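You operate a simulated robot arm through the tools that you are given. There is no shell and no other tool. Be economical: measure what you need, move in short steps, check, and stop when the job is done.

The job below is to be done with a simulated robot arm. You get a single attempt, and the scene is never put back.

Task
Put one of the foam cartridges from the top of the trestle table on top of the grease tin there.
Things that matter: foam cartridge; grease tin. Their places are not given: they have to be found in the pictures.

The check looks at the end state, three seconds after you hand in, the way a careful person would. Anything else that was tipped, shoved, dropped, spilled or broken makes it a failure.

Robot
A 6-joint arm with a two-finger parallel gripper, fixed in place. Base frame: the origin is at the foot of the arm, x ahead of it, y to its left, z up; the work surface is at about z = 0. Units: m, rad, N and s.
With the tool pointing down near the work surface it reaches from about 0.16 to 0.42 m from the base axis. Its first joint turns from -1.152 to 1.152 rad. Payload 1.57 kg.
Tool frame: the origin (TCP) lies between the finger pads and is the grasp point; the fingertips stand 0.03 m ahead of it; z points along the fingers, y is the line along which they close. Largest opening 0.08 m; finger width 0.017, thickness 0.012; the body of the gripper, 0.04 by 0.082 m, starts 0.08 m behind the TCP.
Orientation is that of the tool frame in the base frame, as [roll, pitch, yaw] about the fixed x, y, z axes, in that order (R = Rz(yaw) Ry(pitch) Rx(roll)). With the fingers straight down and closing along the base's y, the tool's x points along the base's -x, its y along +y and its z along -z.

Tools
- The arm moves only by the tool step_arm. Its argument "targets" is a list that holds one entry, the list of rows, each a list of 7 numbers: the turn, a rotation vector about the tool's x, y, z in rad, then the shift along the tool's x, y, z in mm, then the finger opening in mm, from 0 to 80. In form: [[[ax, ay, az, dx, dy, dz, gripper], ...]]. A call has 1 to 8 rows; each row is the pose to reach, as a shift and turn from the pose commanded when the call began, along the tool's axes at that moment. Each row takes 0.2 s and may step no farther than 0.05 m and 0.15 rad from the row before; otherwise, or with a gripper value out of range, the whole call is refused. Where a pose cannot be reached the arm comes as near as it can. A force on the tool above 40 N (or 10 N above the force at the start of the call, whichever is more), or a blocked arm, ends the call early, and 0.2 s more pass. Each finger travels about 0.153 m/s and halts on what it meets, pressing with about 43 N; the grip force reading is that of the motor and also rises with nothing between the fingers. The clock runs only during rows and for 0.2 s after the last one: add rows that repeat a pose to give the fingers time. It gives the time, the measured TCP pose, the force on the tool (base axes), the opening and the grip force at its end, in the units of the frame above (readings bear some noise), and new pictures: "pictures" is both (left out), scene, wrist or none.
- Cameras (640 x 400 px; columns grow to the right, rows downward): "scene" is fixed at [0.0512, -0.3307, 0.4192]; the picture's right is [0.81, -0.59, 0.00], its down [-0.37, -0.50, -0.79] and it looks along [0.47, 0.63, -0.62] (base axes); focal length 268 px, centre (320, 200). "wrist" rides on the gripper at [-0.032, 0, -0.078] in the tool frame; the picture's right is [0.00, -1.00, 0.00], its down [0.97, 0.00, -0.24] and it looks along [0.24, 0.00, 0.97] (tool axes); focal length 218 px, centre (320, 200).
- point_at(camera, pixels): for up to 12 pixels [column, row] of the newest picture of that camera ("zoom" is the newest enlarged one), the place [x, y, z] in the base frame of the surface seen there, good to about 0.002 m. No time passes.
- zoom(camera, box): a new picture of the part [left, top, right, bottom] of that camera's present view, enlarged. No time passes.
- close_job(): hands the job in; it is judged then, once.

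Keep the steps short. Do not move on a guess: measure, check each grasp and each placing, and mend mistakes. In all there are 60 turns and 120 pictures (those below and enlarged ones count). Leave the gripper open and the arm clear of the work at the hand-in unless told otherwise, and finish with a single line.

The tools are called after ">>>" as a command line: name --argument value ..., lists and objects as JSON in quotes. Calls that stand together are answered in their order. step_arm: Moves the arm, as the interface text tells. Its arguments: {"type":"object","properties":{"targets":{"type":"array"},"pictures":{"type":"string","enum":["both","scene","wrist","none"]}},"required":["targets"]} The other tools are called the same way: point_at (camera, pixels) gives the place of the surface under pixels of a picture; zoom (camera, box) takes an enlarged picture of a part of a camera's view; close_job () hands the job in.

At the start:

```text
clock: 0.0
tool_pos: [0.26, 0.1037, 0.2332]
tool_rot: [-3.141, 0.0, -3.142]
force: [0.0, 0.3, 0.2]
width: 0.0799
grasp_force: 0.1
```

scene: 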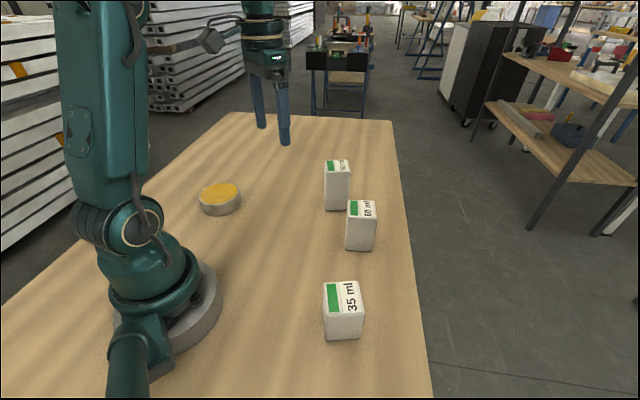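
wrist: 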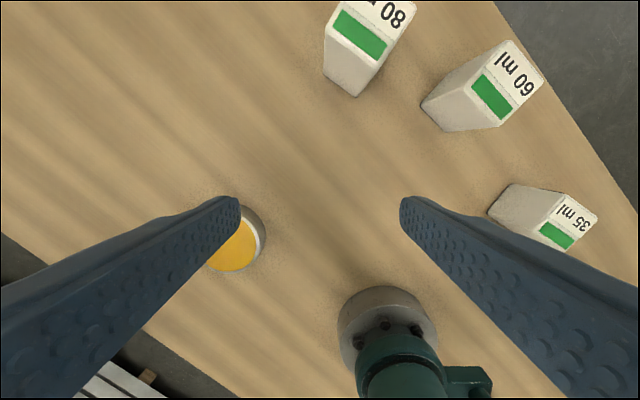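

I see three white boxes marked with ml, and a yellow-lidded tin near (220,198) in the scene view. I'll enlarge both areas and measure the surfaces.

>>> zoom --camera "scene" --box '[180, 140, 400, 350]'

>>> point_at --camera "scene" --pixels '[[220, 192], [202, 194], [240, 190], [222, 184], [218, 203], [337, 165], [362, 208], [343, 295], [336, 195], [360, 235], [344, 325], [280, 250]]'

>>> point_at --camera "wrist" --pixels '[[235, 250], [250, 240], [490, 97], [515, 75], [556, 235], [574, 216], [360, 35], [540, 235], [570, 250], [595, 215], [563, 195]]'

```text
1.90 times, centred on (290, 245) of scene
```

zoom: 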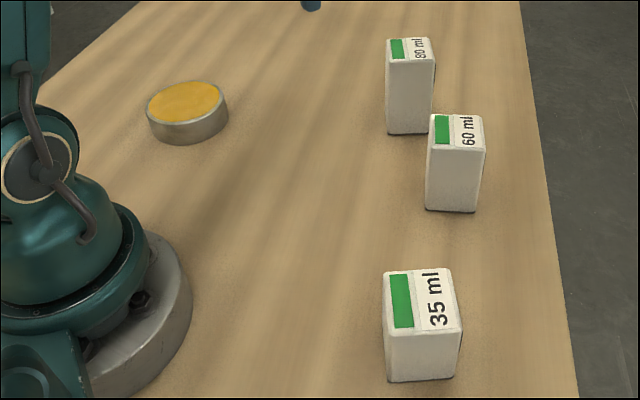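

```text
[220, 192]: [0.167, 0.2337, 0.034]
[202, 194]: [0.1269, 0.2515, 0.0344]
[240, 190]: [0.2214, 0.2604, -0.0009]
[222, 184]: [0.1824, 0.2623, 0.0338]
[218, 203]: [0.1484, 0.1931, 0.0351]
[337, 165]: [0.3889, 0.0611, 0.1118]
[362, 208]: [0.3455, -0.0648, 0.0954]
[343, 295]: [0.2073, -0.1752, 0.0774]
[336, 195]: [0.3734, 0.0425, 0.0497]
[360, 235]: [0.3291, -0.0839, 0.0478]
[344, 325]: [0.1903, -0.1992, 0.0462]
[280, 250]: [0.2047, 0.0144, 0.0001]
```

```text
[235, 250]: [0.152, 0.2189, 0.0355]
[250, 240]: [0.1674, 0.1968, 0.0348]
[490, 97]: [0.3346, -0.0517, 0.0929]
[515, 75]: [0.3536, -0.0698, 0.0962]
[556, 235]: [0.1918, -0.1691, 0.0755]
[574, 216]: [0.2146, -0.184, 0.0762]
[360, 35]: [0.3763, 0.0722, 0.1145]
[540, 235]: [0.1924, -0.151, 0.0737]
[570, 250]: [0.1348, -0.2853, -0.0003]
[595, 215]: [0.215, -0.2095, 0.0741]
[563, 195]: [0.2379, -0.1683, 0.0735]
```

All three are the same kind. The 35 ml box is the shortest (top about 0.076) and near the middle of the reach. The tin top is at 0.035. I'll enlarge the box and tin to get their outlines.

>>> zoom --camera "scene" --box '[304, 270, 384, 350]'

>>> zoom --camera "scene" --box '[190, 170, 254, 226]'

```text
5.00 times, centred on (344, 310) of scene
```

zoom: 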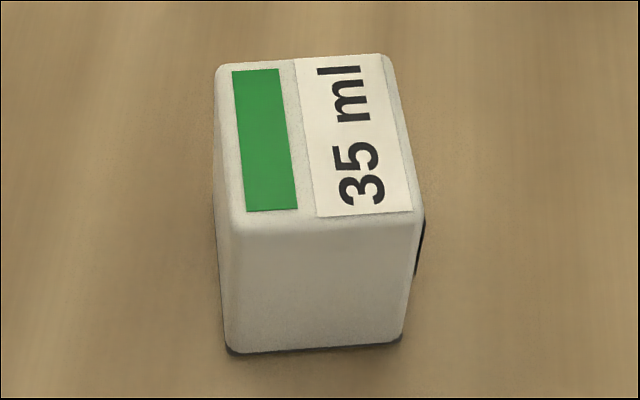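

```text
7.14 times, centred on (222, 198) of scene
```

zoom: 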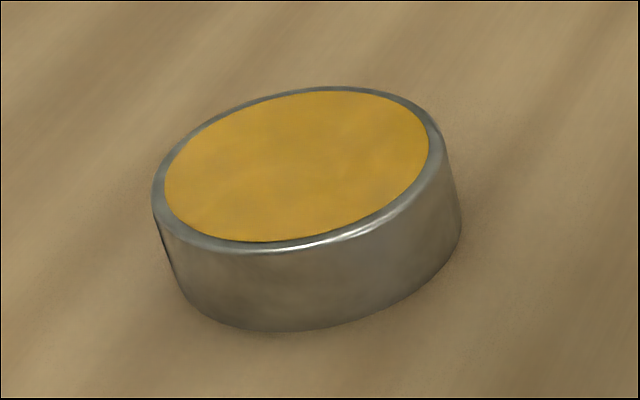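

Now I'll read the tin rim from the zoom, and the box label corners from the scene.

>>> point_at --camera "zoom" --pixels '[[166, 190], [428, 150], [310, 93], [265, 241], [300, 165], [158, 200], [438, 150], [320, 90], [250, 248]]'

>>> point_at --camera "scene" --pixels '[[326.4, 284.2], [329.2, 312.4], [339, 281.6], [355.6, 281.2], [362.2, 311.8], [343.4, 313.2], [325, 295], [325, 300], [326, 311], [361, 300], [328, 330], [358, 330]]'

```text
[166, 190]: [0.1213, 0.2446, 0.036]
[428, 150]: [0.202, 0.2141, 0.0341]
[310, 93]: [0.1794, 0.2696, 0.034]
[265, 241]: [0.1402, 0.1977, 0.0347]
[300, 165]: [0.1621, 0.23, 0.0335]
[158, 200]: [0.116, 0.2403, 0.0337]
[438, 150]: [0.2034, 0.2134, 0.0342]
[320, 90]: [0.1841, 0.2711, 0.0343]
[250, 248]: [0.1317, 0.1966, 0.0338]
```

```text
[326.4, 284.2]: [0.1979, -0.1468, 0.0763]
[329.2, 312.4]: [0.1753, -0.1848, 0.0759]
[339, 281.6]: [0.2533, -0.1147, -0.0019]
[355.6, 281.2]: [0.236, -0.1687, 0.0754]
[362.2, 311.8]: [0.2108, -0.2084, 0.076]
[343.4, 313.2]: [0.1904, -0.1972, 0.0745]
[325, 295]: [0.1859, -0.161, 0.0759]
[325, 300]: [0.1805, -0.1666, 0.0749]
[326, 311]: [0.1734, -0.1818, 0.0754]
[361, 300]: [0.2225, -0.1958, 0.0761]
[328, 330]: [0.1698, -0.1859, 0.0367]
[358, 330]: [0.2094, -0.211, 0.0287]
```

The box is about 52 x 53 mm and 76 mm tall, centred near (0.204, -0.1765), with its sides at 58.5° and -31.5°. The tin is centred near (0.1605, 0.2325), with a radius of about 0.045 and its top at 0.0345. Next I move high above the box while turning the tool 0.55 rad to match it.

>>> step_arm --targets '[[[0, 0, 0.0786, 8, -40, 0, 80], [0, 0, 0.157, 16, -80, 0, 80], [0, 0, 0.236, 24, -120, 0, 80], [0, 0, 0.314, 32, -160, 0, 80], [0, 0, 0.393, 40, -200, 0, 80], [0, 0, 0.471, 48, -240, 0, 80], [0, 0, 0.55, 56, -280.2, 0, 80], [0, 0, 0.55, 56, -280.2, 0, 80]]]'

```text
clock: 1.8
tool_pos: [0.2042, -0.1776, 0.2314]
tool_rot: [-3.141, 0.001, 2.592]
force: [0.8, 0.5, 0.4]
width: 0.0796
grasp_force: 0.1
```

scene: 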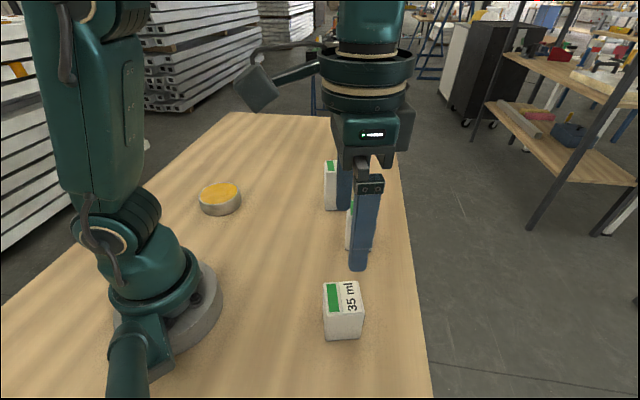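
wrist: 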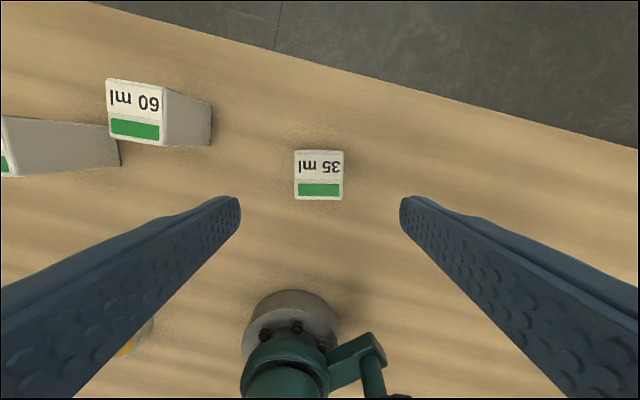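

The box looks square to the fingers and centred at (319,175). I'll check its edges in this view before going down.

>>> point_at --camera "wrist" --pixels '[[296, 152], [342, 153], [342, 197], [297, 197], [319, 175]]'

```text
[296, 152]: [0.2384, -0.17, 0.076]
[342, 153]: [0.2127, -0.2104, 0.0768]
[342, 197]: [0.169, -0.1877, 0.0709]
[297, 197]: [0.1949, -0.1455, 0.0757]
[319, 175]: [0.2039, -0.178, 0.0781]
```

The centre reads (0.2038, -0.178), which agrees with the TCP. I'll go straight down to z ≈ 0.045, still open.

>>> step_arm --targets '[[[0, 0, 0, 0, 0, 40, 80], [0, 0, 0, 0, 0, 80, 80], [0, 0, 0, 0, 0, 120, 80], [0, 0, 0, 0, 0, 150, 80], [0, 0, 0, 0, 0, 175, 80], [0, 0, 0, 0, 0, 187, 80], [0, 0, 0, 0, 0, 187, 80]]]'

```text
clock: 3.4
tool_pos: [0.2058, -0.1759, 0.0448]
tool_rot: [3.141, 0.0, 2.593]
force: [-0.5, 0.6, 0.3]
width: 0.08
grasp_force: 0.1
```

scene: 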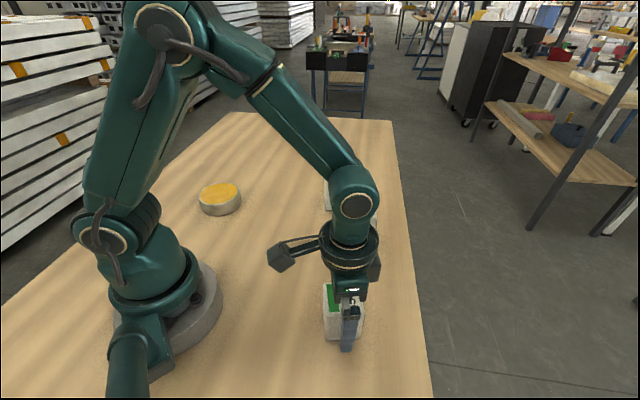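
wrist: 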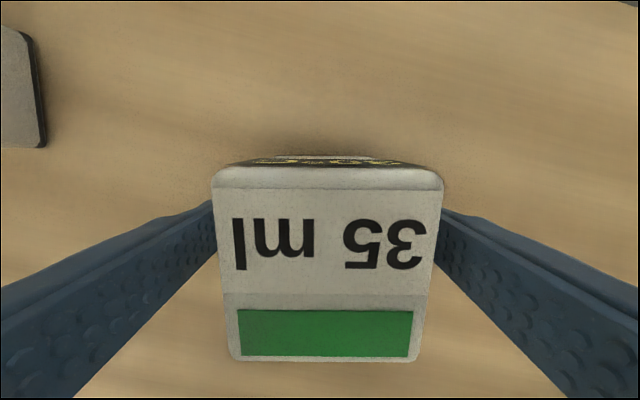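

The fingers straddle the box. There is a black and yellow print on its far side at about (330,160). I'll look at it before gripping.

>>> zoom --camera "wrist" --box '[200, 130, 460, 220]'

```text
2.46 times, centred on (330, 175) of wrist
```

zoom: 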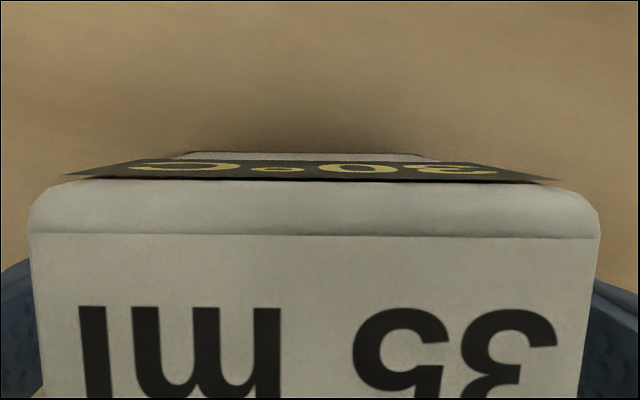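

The side label reads something like "20°C", so it isn't a warning about which box to use. I'll close gradually to 50 mm to find where the fingers make contact.

>>> step_arm --targets '[[[0, 0, 0, 0, 0, 0, 60], [0, 0, 0, 0, 0, 0, 54], [0, 0, 0, 0, 0, 0, 50], [0, 0, 0, 0, 0, 0, 50]]]' --pictures "wrist"

```text
clock: 4.4
tool_pos: [0.2067, -0.176, 0.0454]
tool_rot: [-3.142, 0.0, 2.593]
force: [0.0, -0.2, -0.3]
width: 0.0535
grasp_force: 42.6
```

wrist: 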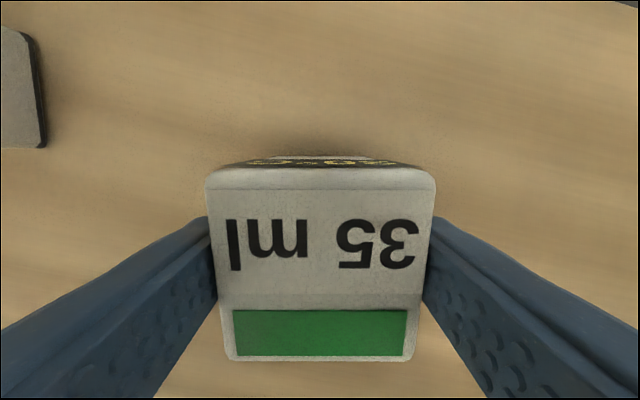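

The fingers stopped at 53.5 mm with 42.6 N, so this is a firm grasp on a solid box. I'll lift it straight up 100 mm and check.

>>> step_arm --targets '[[[0, 0, 0, 0, 0, -10, 48], [0, 0, 0, 0, 0, -30, 48], [0, 0, 0, 0, 0, -60, 48], [0, 0, 0, 0, 0, -90, 48], [0, 0, 0, 0, 0, -110, 48], [0, 0, 0, 0, 0, -110, 48]]]'

```text
clock: 5.8
tool_pos: [0.2038, -0.1759, 0.157]
tool_rot: [-3.141, -0.001, 2.591]
force: [-0.1, 0.1, -1.3]
width: 0.0531
grasp_force: 43.2
```

scene: 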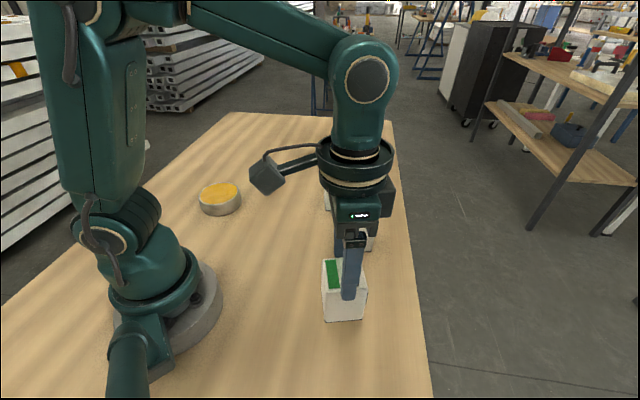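
wrist: 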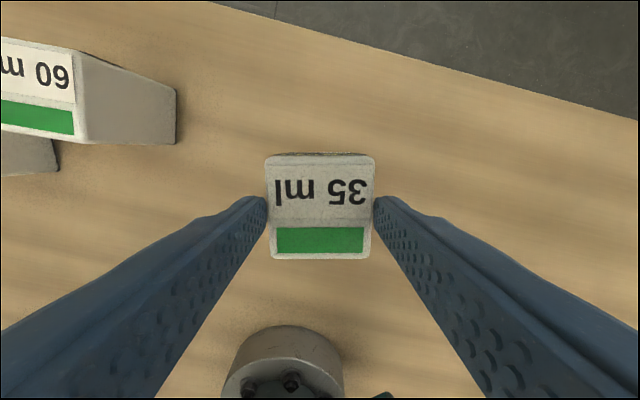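

The box now looks much smaller in the wrist picture (108 px wide, it was 230), so it may have slipped down in the fingers. I'll measure its top before doing anything else.

>>> point_at --camera "wrist" --pixels '[[320, 240], [320, 205], [320, 160], [275, 165], [365, 165], [280, 255], [362, 255]]'

>>> zoom --camera "scene" --box '[290, 200, 400, 340]'

>>> point_at --camera "scene" --pixels '[[334, 275], [330, 310], [335, 312], [358, 312], [345, 340]]'

```text
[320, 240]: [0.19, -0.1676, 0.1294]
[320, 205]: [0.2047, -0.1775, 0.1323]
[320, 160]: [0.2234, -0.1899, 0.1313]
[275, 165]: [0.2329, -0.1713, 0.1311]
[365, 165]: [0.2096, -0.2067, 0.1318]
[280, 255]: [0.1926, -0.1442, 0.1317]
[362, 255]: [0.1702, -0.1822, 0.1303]
```

```text
2.86 times, centred on (345, 270) of scene
```

zoom: 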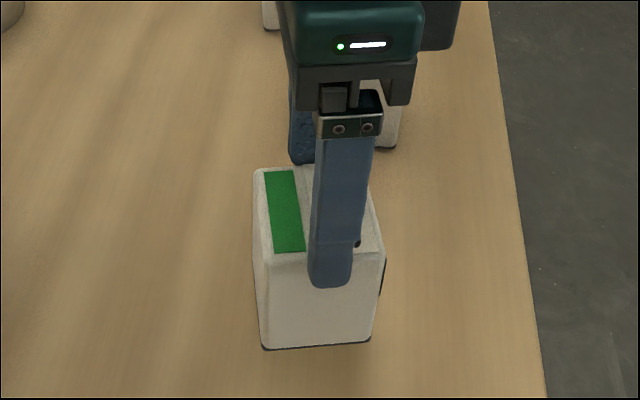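

```text
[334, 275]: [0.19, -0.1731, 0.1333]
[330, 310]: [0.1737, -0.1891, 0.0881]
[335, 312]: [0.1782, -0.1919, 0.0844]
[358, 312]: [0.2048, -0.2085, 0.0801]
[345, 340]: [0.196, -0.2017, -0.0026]
```

The box top is at z 0.132 while the fingertips are at 0.127, so the box has slid about 56 mm and only its upper edge is held. Its bottom is about 0.056 above the table. I'll lower it 55 mm at once to set it back down.

>>> step_arm --targets '[[[0, 0, 0, 0, 0, 35, 48], [0, 0, 0, 0, 0, 54, 48]]]'

```text
clock: 6.4
tool_pos: [0.2054, -0.1761, 0.1009]
tool_rot: [3.141, 0.001, 2.593]
force: [-3.3, 5.8, 18.6]
width: 0.0529
grasp_force: 42.8
```

scene: 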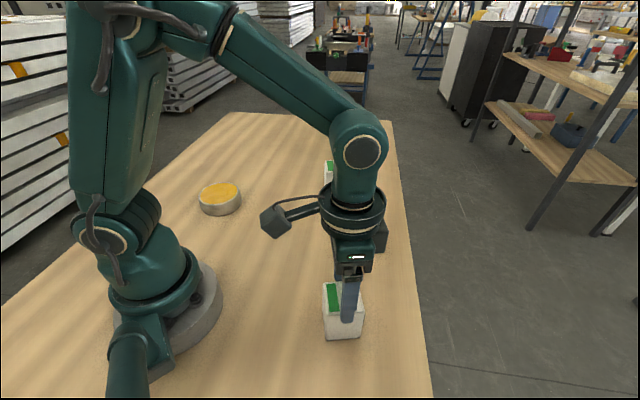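
wrist: 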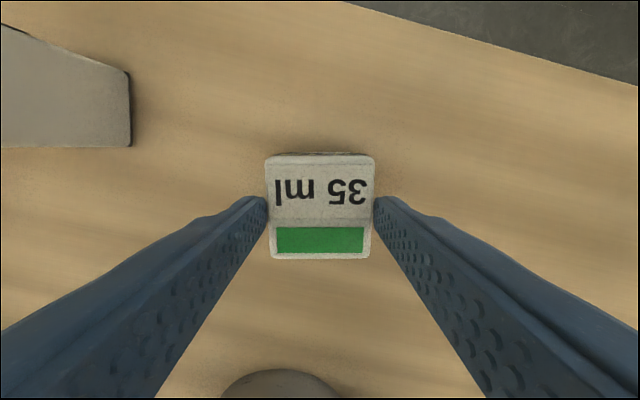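

The box is back on the table (18.6 N contact force) and upright. I'll open the fingers and rise a little, so I can inspect its sides and see why it slid.

>>> step_arm --targets '[[[0, 0, 0, 0, 0, -2, 60], [0, 0, 0, 0, 0, -2, 80], [0, 0, 0, 0, 0, -2, 80]]]'

>>> zoom --camera "scene" --box '[304, 270, 384, 350]'

>>> zoom --camera "scene" --box '[310, 150, 390, 260]'

```text
clock: 7.2
tool_pos: [0.2048, -0.1762, 0.1027]
tool_rot: [3.141, 0.0, 2.592]
force: [-0.1, -0.3, 0.2]
width: 0.0802
grasp_force: 0.0
```

scene: 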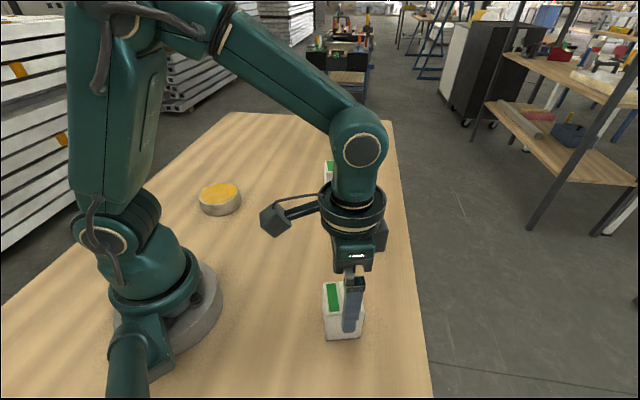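
wrist: 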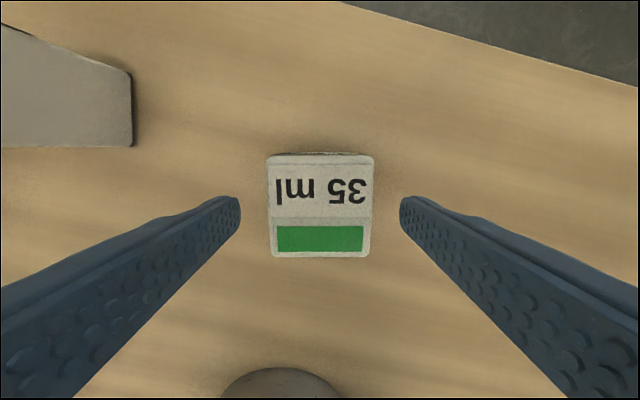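

```text
5.00 times, centred on (344, 310) of scene
```

zoom: 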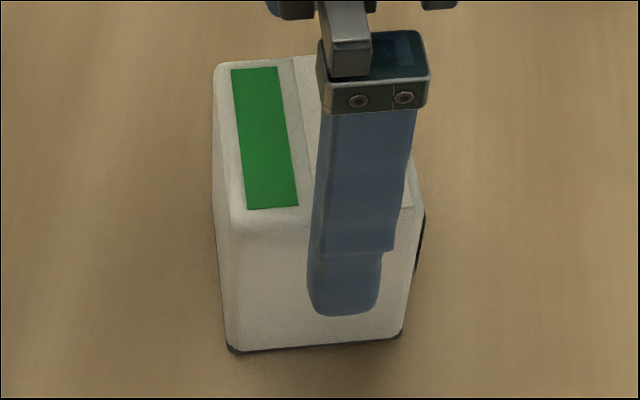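

```text
3.64 times, centred on (350, 205) of scene
```

zoom: 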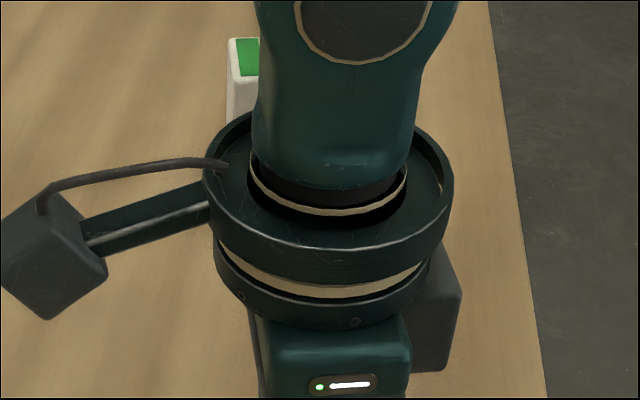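

The box is standing unharmed in its place. It held against an 18 N push but slid during the lift, so the cause isn't clear yet. I'll go back down 57 mm and grip fully, then test with a very small lift.

>>> step_arm --targets '[[[0, 0, 0, 0, 0, 25, 80], [0, 0, 0, 0, 0, 50, 80], [0, 0, 0, 0, 0, 62, 80], [0, 0, 0, 0, 0, 62, 80], [0, 0, 0, 0, 0, 62, 40], [0, 0, 0, 0, 0, 62, 20], [0, 0, 0, 0, 0, 62, 20], [0, 0, 0, 0, 0, 62, 20]]]' --pictures "wrist"

>>> step_arm --targets '[[[0, 0, 0, 0, 0, -3, 20], [0, 0, 0, 0, 0, -6, 20]]]' --pictures "wrist"

```text
clock: 9.0
tool_pos: [0.2071, -0.1759, 0.0416]
tool_rot: [-3.141, 0.0, 2.591]
force: [-0.2, 0.4, 0.2]
width: 0.0535
grasp_force: 42.8
```

wrist: 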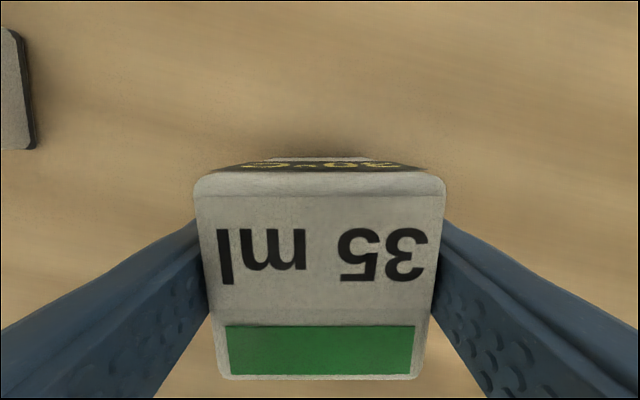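

```text
clock: 9.6
tool_pos: [0.205, -0.1763, 0.0463]
tool_rot: [3.141, 0.002, 2.592]
force: [0.2, -0.1, -1.3]
width: 0.0534
grasp_force: 42.9
```

wrist: 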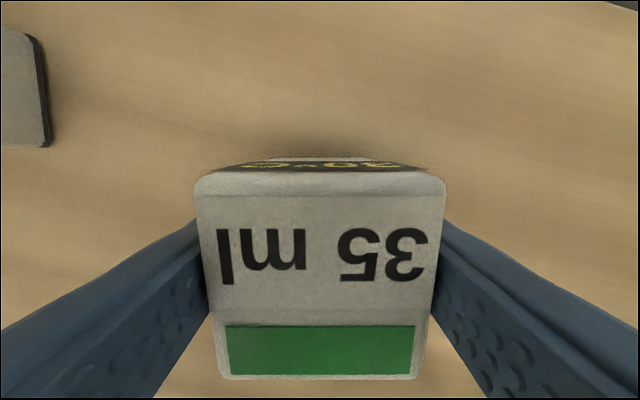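

This time the box rose with the fingers. The picture hasn't changed, and the force is -1.3 N, which matches its weight. I'll keep lifting gently and watch for slip.

>>> step_arm --targets '[[[0, 0, 0, 0, 0, -8, 20], [0, 0, 0, 0, 0, -16, 20], [0, 0, 0, 0, 0, -24, 20], [0, 0, 0, 0, 0, -32, 20]]]' --pictures "wrist"

```text
clock: 10.6
tool_pos: [0.206, -0.1777, 0.0796]
tool_rot: [-3.141, -0.003, 2.592]
force: [0.4, -0.7, -1.2]
width: 0.0535
grasp_force: 43.8
```

wrist: 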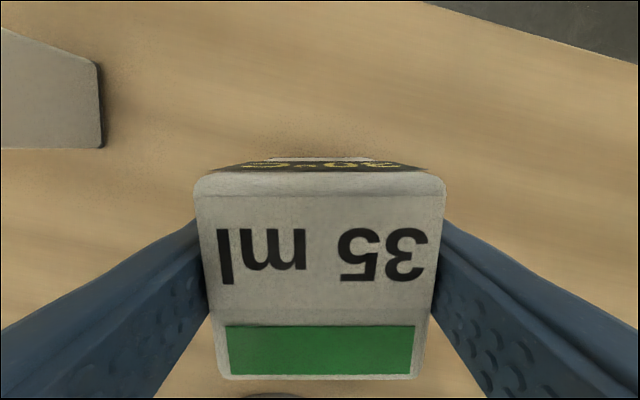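

There's no slip. I'll lift another 50 mm at the same gentle pace.

>>> step_arm --targets '[[[0, 0, 0, 0, 0, -8, 20], [0, 0, 0, 0, 0, -17, 20], [0, 0, 0, 0, 0, -26, 20], [0, 0, 0, 0, 0, -35, 20], [0, 0, 0, 0, 0, -44, 20], [0, 0, 0, 0, 0, -50, 20]]]' --pictures "wrist"

```text
clock: 12.0
tool_pos: [0.2041, -0.1767, 0.128]
tool_rot: [3.141, 0.001, 2.591]
force: [0.0, 0.1, -0.9]
width: 0.0534
grasp_force: 43.7
```

wrist: 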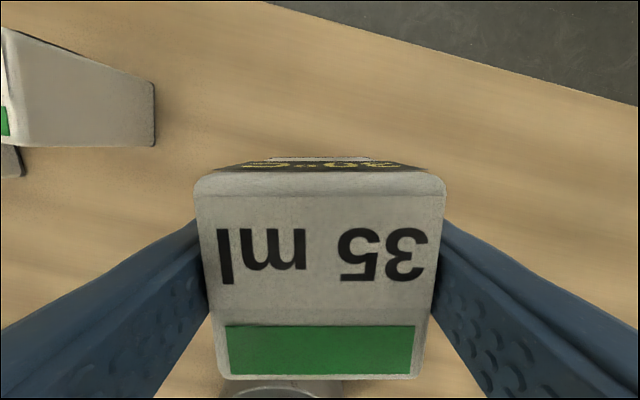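

The grip is solid, with the box bottom about 87 mm up. Now I'll carry it in a slow arc around the base at a radius of about 0.27, inside the other boxes. This is the first third.

>>> step_arm --targets '[[[0, 0, -0.0699, -2.9, 18.9, 0, 20], [0, 0, -0.1398, -4.5, 38.0, 0, 20], [0, 0, -0.2097, -4.7, 57.1, 0, 20], [0, 0, -0.2796, -3.7, 76.1, 0, 20], [0, 0, -0.3495, -1.2, 95.1, 0, 20], [0, 0, -0.4194, 2.5, 113.7, 0, 20], [0, 0, -0.4893, 7.5, 132.1, 0, 20], [0, 0, -0.5592, 13.8, 150.1, 0, 20]]]'

```text
clock: 13.8
tool_pos: [0.2722, -0.0394, 0.1271]
tool_rot: [3.14, -0.001, -3.131]
force: [0.2, 0.5, -0.3]
width: 0.0537
grasp_force: 42.4
```

scene: 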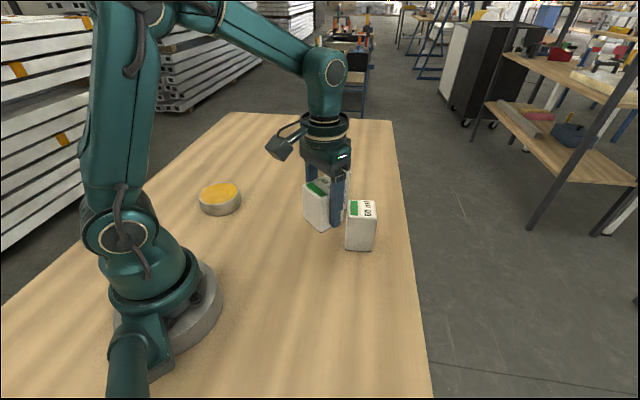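
wrist: 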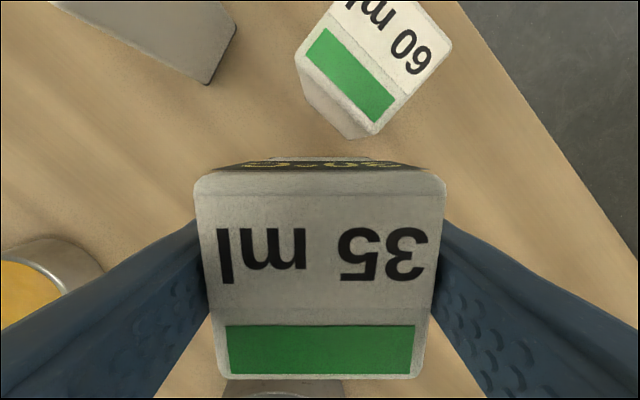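

The box is still firmly held and clear of the 60 ml box. This is the second third, with the same rows.

>>> step_arm --targets '[[[0, 0, -0.0699, -2.9, 18.9, 0, 20], [0, 0, -0.1398, -4.5, 38.0, 0, 20], [0, 0, -0.2097, -4.7, 57.1, 0, 20], [0, 0, -0.2796, -3.7, 76.1, 0, 20], [0, 0, -0.3495, -1.2, 95.1, 0, 20], [0, 0, -0.4194, 2.5, 113.7, 0, 20], [0, 0, -0.4893, 7.5, 132.1, 0, 20], [0, 0, -0.5592, 13.8, 150.1, 0, 20]]]'

```text
clock: 15.6
tool_pos: [0.2558, 0.1107, 0.1286]
tool_rot: [-3.141, 0.0, -2.57]
force: [0.6, 1.1, -0.8]
width: 0.0535
grasp_force: 42.9
```

scene: 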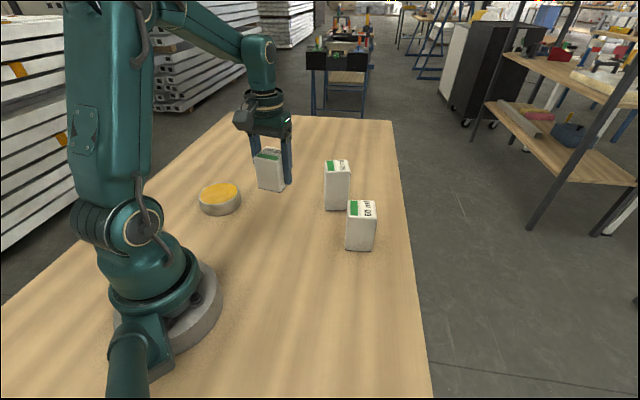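
wrist: 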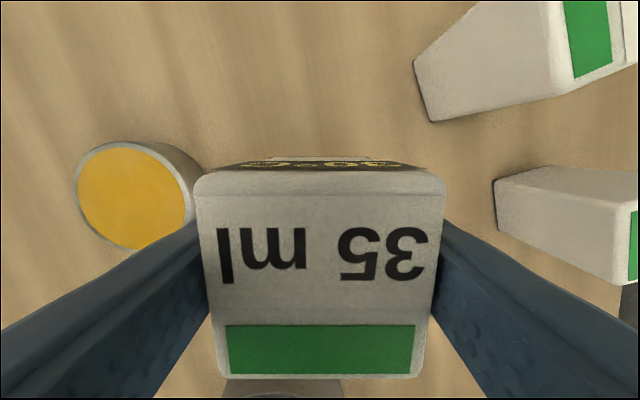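

It's still held well. While the tin is in view I'll remeasure its rim, then do the last third.

>>> point_at --camera "wrist" --pixels '[[80, 190], [182, 195], [130, 150], [135, 243], [130, 195]]'

>>> step_arm --targets '[[[0, 0, -0.0699, -2.9, 18.9, 0, 20], [0, 0, -0.1398, -4.5, 38.0, 0, 20], [0, 0, -0.2097, -4.7, 57.1, 0, 20], [0, 0, -0.2796, -3.7, 76.1, 0, 20], [0, 0, -0.3495, -1.2, 95.1, 0, 20], [0, 0, -0.4194, 2.5, 113.7, 0, 20], [0, 0, -0.4893, 7.5, 132.1, 0, 20], [0, 0, -0.5592, 13.8, 150.1, 0, 20]]]'

```text
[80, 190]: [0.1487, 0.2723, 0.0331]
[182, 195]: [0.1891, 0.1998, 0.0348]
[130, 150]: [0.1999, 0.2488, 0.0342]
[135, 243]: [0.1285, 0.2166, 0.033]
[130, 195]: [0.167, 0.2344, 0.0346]
```

```text
clock: 17.4
tool_pos: [0.1646, 0.2286, 0.1282]
tool_rot: [-3.141, 0.0, -2.011]
force: [-0.4, 0.2, -1.4]
width: 0.0533
grasp_force: 43.3
```

scene: 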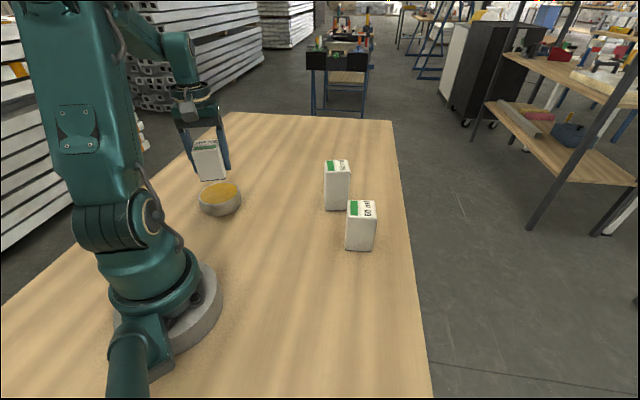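
wrist: 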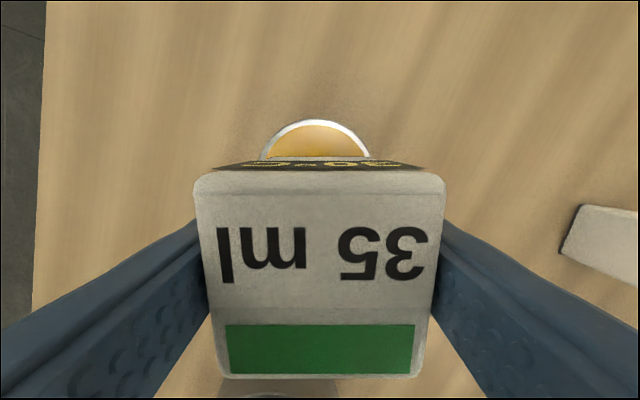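

Now the box is over the tin. I'll measure the box top and the visible tin rim to set the final shift.

>>> point_at --camera "wrist" --pixels '[[200, 190], [438, 190], [230, 370], [412, 370], [320, 255], [314, 121], [264, 152], [367, 152], [314, 126]]'

>>> zoom --camera "scene" --box '[170, 120, 270, 220]'

```text
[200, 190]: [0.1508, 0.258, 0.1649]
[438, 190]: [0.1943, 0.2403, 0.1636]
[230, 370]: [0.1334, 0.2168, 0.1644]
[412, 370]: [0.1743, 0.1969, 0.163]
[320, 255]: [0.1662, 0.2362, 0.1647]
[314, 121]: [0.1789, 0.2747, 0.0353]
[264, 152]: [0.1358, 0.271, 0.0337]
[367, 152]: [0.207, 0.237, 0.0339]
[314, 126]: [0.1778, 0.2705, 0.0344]
```

```text
4.00 times, centred on (220, 170) of scene
```

zoom: 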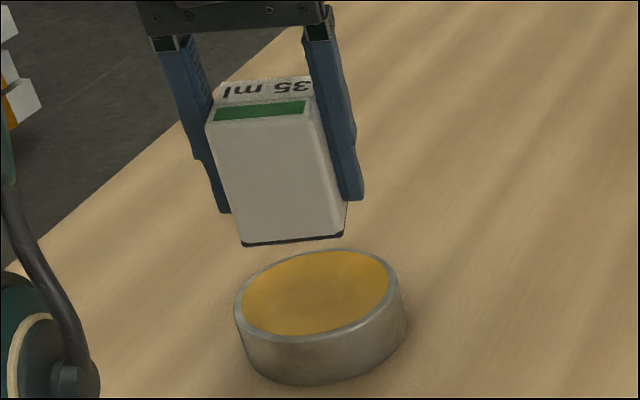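

The box top centre is (0.163, 0.228) at z 0.164, so its bottom is at about 0.088. The tin centre is about (0.162, 0.2325) and its top 0.0345. I'll shift about 5 mm and go down 46 mm, stopping just above the lid.

>>> step_arm --targets '[[[0, 0, 0, -3.6, 3.0, 0, 20], [0, 0, 0, -3.6, 3.0, 10, 20], [0, 0, 0, -3.6, 3.0, 20, 20], [0, 0, 0, -3.6, 3.0, 30, 20], [0, 0, 0, -3.6, 3.0, 40, 20], [0, 0, 0, -3.6, 3.0, 46, 20], [0, 0, 0, -3.6, 3.0, 46, 20]]]'

>>> zoom --camera "scene" --box '[170, 120, 270, 220]'

```text
clock: 19.0
tool_pos: [0.1622, 0.2323, 0.0821]
tool_rot: [3.141, 0.0, -2.013]
force: [0.2, 0.4, -0.8]
width: 0.0533
grasp_force: 42.9
```

scene: 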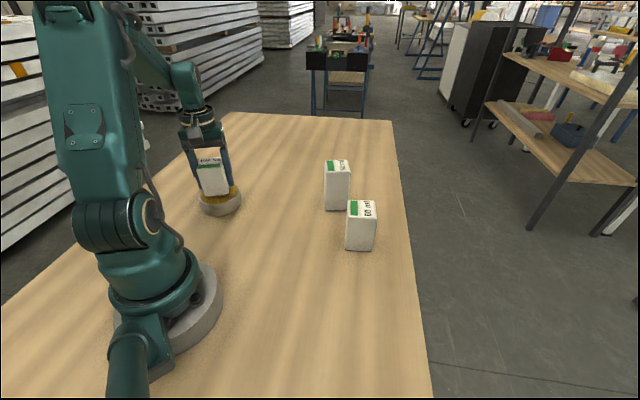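
wrist: 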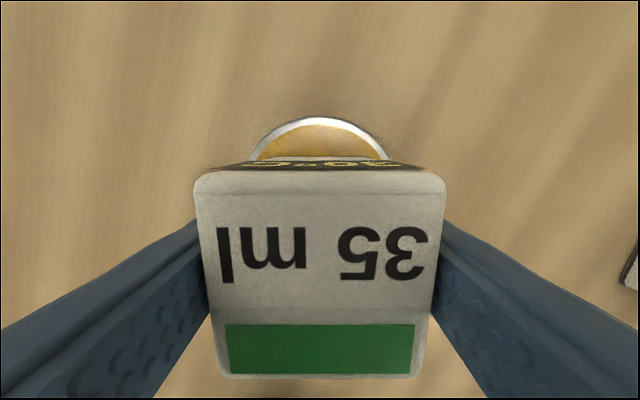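

```text
4.00 times, centred on (220, 170) of scene
```

zoom: 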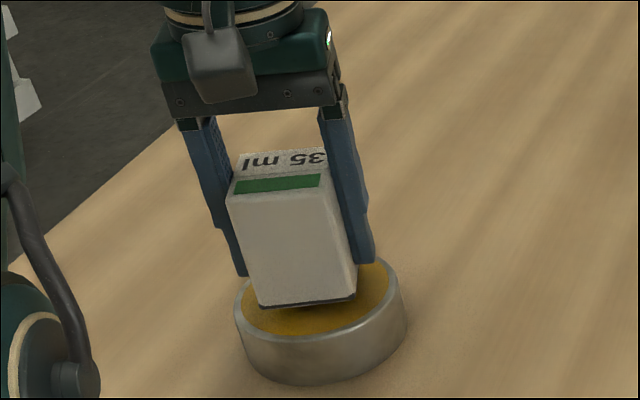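

The box is centred over the lid with about 7 mm left to go. I'll creep down until there is contact force.

>>> step_arm --targets '[[[0, 0, 0, 0, 0, 2, 20], [0, 0, 0, 0, 0, 4, 20], [0, 0, 0, 0, 0, 5.5, 20], [0, 0, 0, 0, 0, 5.5, 20]]]' --pictures "none"

```text
clock: 20.0
tool_pos: [0.162, 0.2324, 0.0767]
tool_rot: [-3.141, 0.001, -2.013]
force: [0.0, 0.0, -1.1]
width: 0.0534
grasp_force: 43.0
```

It's still hanging free (-1.1 N). I'll go a little lower.

>>> step_arm --targets '[[[0, 0, 0, 0, 0, 1, 20], [0, 0, 0, 0, 0, 1, 20]]]' --pictures "none"

>>> step_arm --targets '[[[0, 0, 0, 0, 0, 1, 20], [0, 0, 0, 0, 0, 1, 20]]]' --pictures "scene"

```text
clock: 20.6
tool_pos: [0.1608, 0.2308, 0.0758]
tool_rot: [-3.14, 0.0, -2.014]
force: [0.2, -0.2, -1.2]
width: 0.0533
grasp_force: 42.8
```

```text
clock: 21.2
tool_pos: [0.1616, 0.2313, 0.0757]
tool_rot: [3.139, -0.001, -2.011]
force: [-0.2, -0.2, -0.5]
width: 0.0534
grasp_force: 43.2
```

scene: 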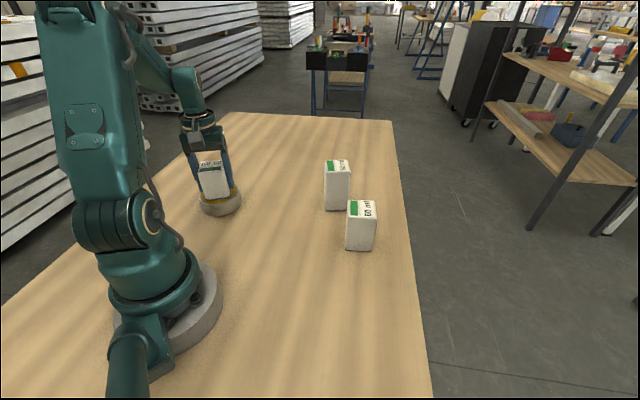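

The reading is -0.5 N, so it's perhaps just touching. I'll take two more 0.8 mm steps.

>>> step_arm --targets '[[[0, 0, 0, 0, 0, 0.8, 20], [0, 0, 0, 0, 0, 0.8, 20]]]' --pictures "none"

>>> step_arm --targets '[[[0, 0, 0, 0, 0, 0.8, 20], [0, 0, 0, 0, 0, 0.8, 20]]]' --pictures "none"

>>> zoom --camera "scene" --box '[190, 140, 250, 220]'

```text
clock: 21.8
tool_pos: [0.1623, 0.2313, 0.0752]
tool_rot: [-3.141, 0.001, -2.013]
force: [0.1, 0.0, -1.8]
width: 0.0532
grasp_force: 43.4
```

```text
clock: 22.4
tool_pos: [0.1617, 0.231, 0.0742]
tool_rot: [3.141, 0.0, -2.015]
force: [-1.3, -0.4, 2.1]
width: 0.0536
grasp_force: 43.1
```

```text
5.00 times, centred on (220, 180) of scene
```

zoom: 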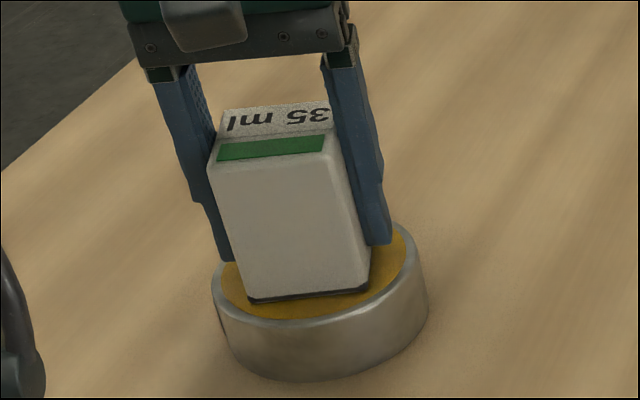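

Contact is made (+2.1 N), and the box stands squarely inside the lid's edge. I'll open slowly without moving.

>>> step_arm --targets '[[[0, 0, 0, 0, 0, 0, 55], [0, 0, 0, 0, 0, 0, 60], [0, 0, 0, 0, 0, 0, 70], [0, 0, 0, 0, 0, 0, 80], [0, 0, 0, 0, 0, 0, 80]]]' --pictures "wrist"

>>> zoom --camera "scene" --box '[190, 140, 250, 220]'

```text
clock: 23.6
tool_pos: [0.1626, 0.2313, 0.0745]
tool_rot: [3.141, 0.0, -2.013]
force: [0.3, 0.6, 0.1]
width: 0.08
grasp_force: 0.0
```

wrist: 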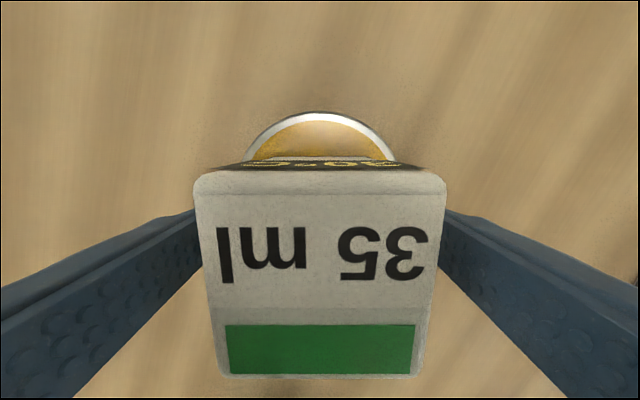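

```text
5.00 times, centred on (220, 180) of scene
```

zoom: 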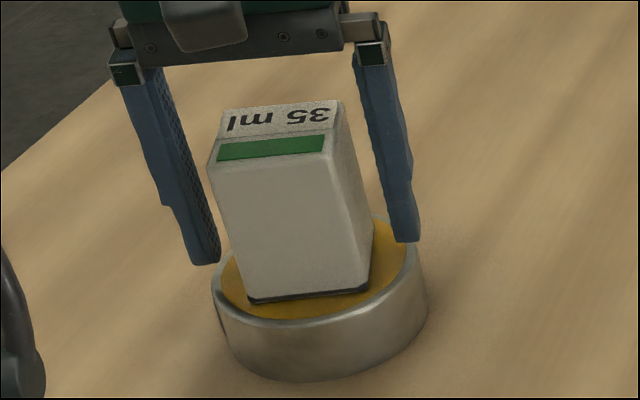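

The fingers are fully open and the box stands on the tin without having moved. I'll rise straight up 150 mm.

>>> step_arm --targets '[[[0, 0, 0, 0, 0, -10, 80], [0, 0, 0, 0, 0, -30, 80], [0, 0, 0, 0, 0, -55, 80], [0, 0, 0, 0, 0, -80, 80], [0, 0, 0, 0, 0, -105, 80], [0, 0, 0, 0, 0, -130, 80], [0, 0, 0, 0, 0, -150, 80], [0, 0, 0, 0, 0, -150, 80]]]'

>>> zoom --camera "scene" --box '[180, 130, 260, 220]'

```text
clock: 25.4
tool_pos: [0.1617, 0.233, 0.2243]
tool_rot: [-3.141, 0.0, -2.013]
force: [-1.1, 0.6, 0.4]
width: 0.0803
grasp_force: 0.0
```

scene: 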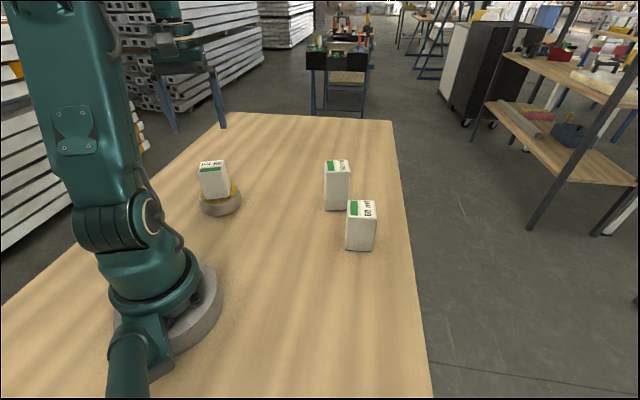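
wrist: 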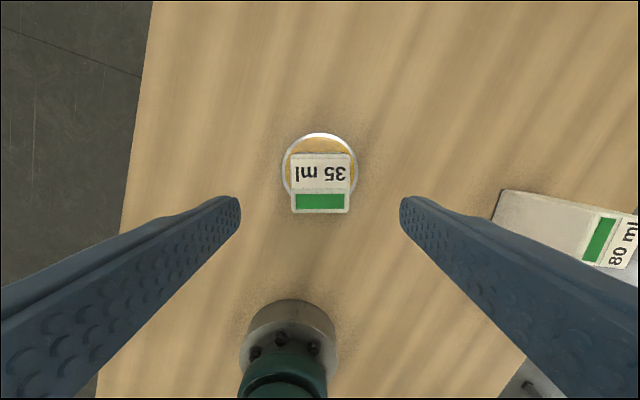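

```text
4.44 times, centred on (220, 175) of scene
```

zoom: 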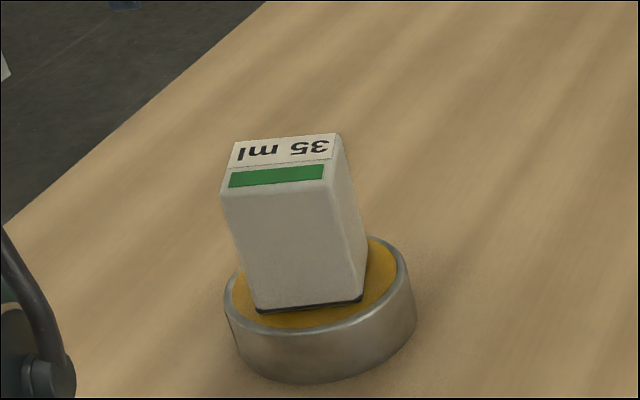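

The 35 ml box stands upright near the middle of the tin and the other boxes haven't moved. The gripper is open, its fingertips about 80 mm above the box. I'm handing in now.

>>> close_job

```text
The job is handed in.
```

The 35 ml foam cartridge is standing upright on the grease tin; it slipped in the fingers on the first lift, but I set it back down unharmed and regripped it, and nothing else was disturbed.
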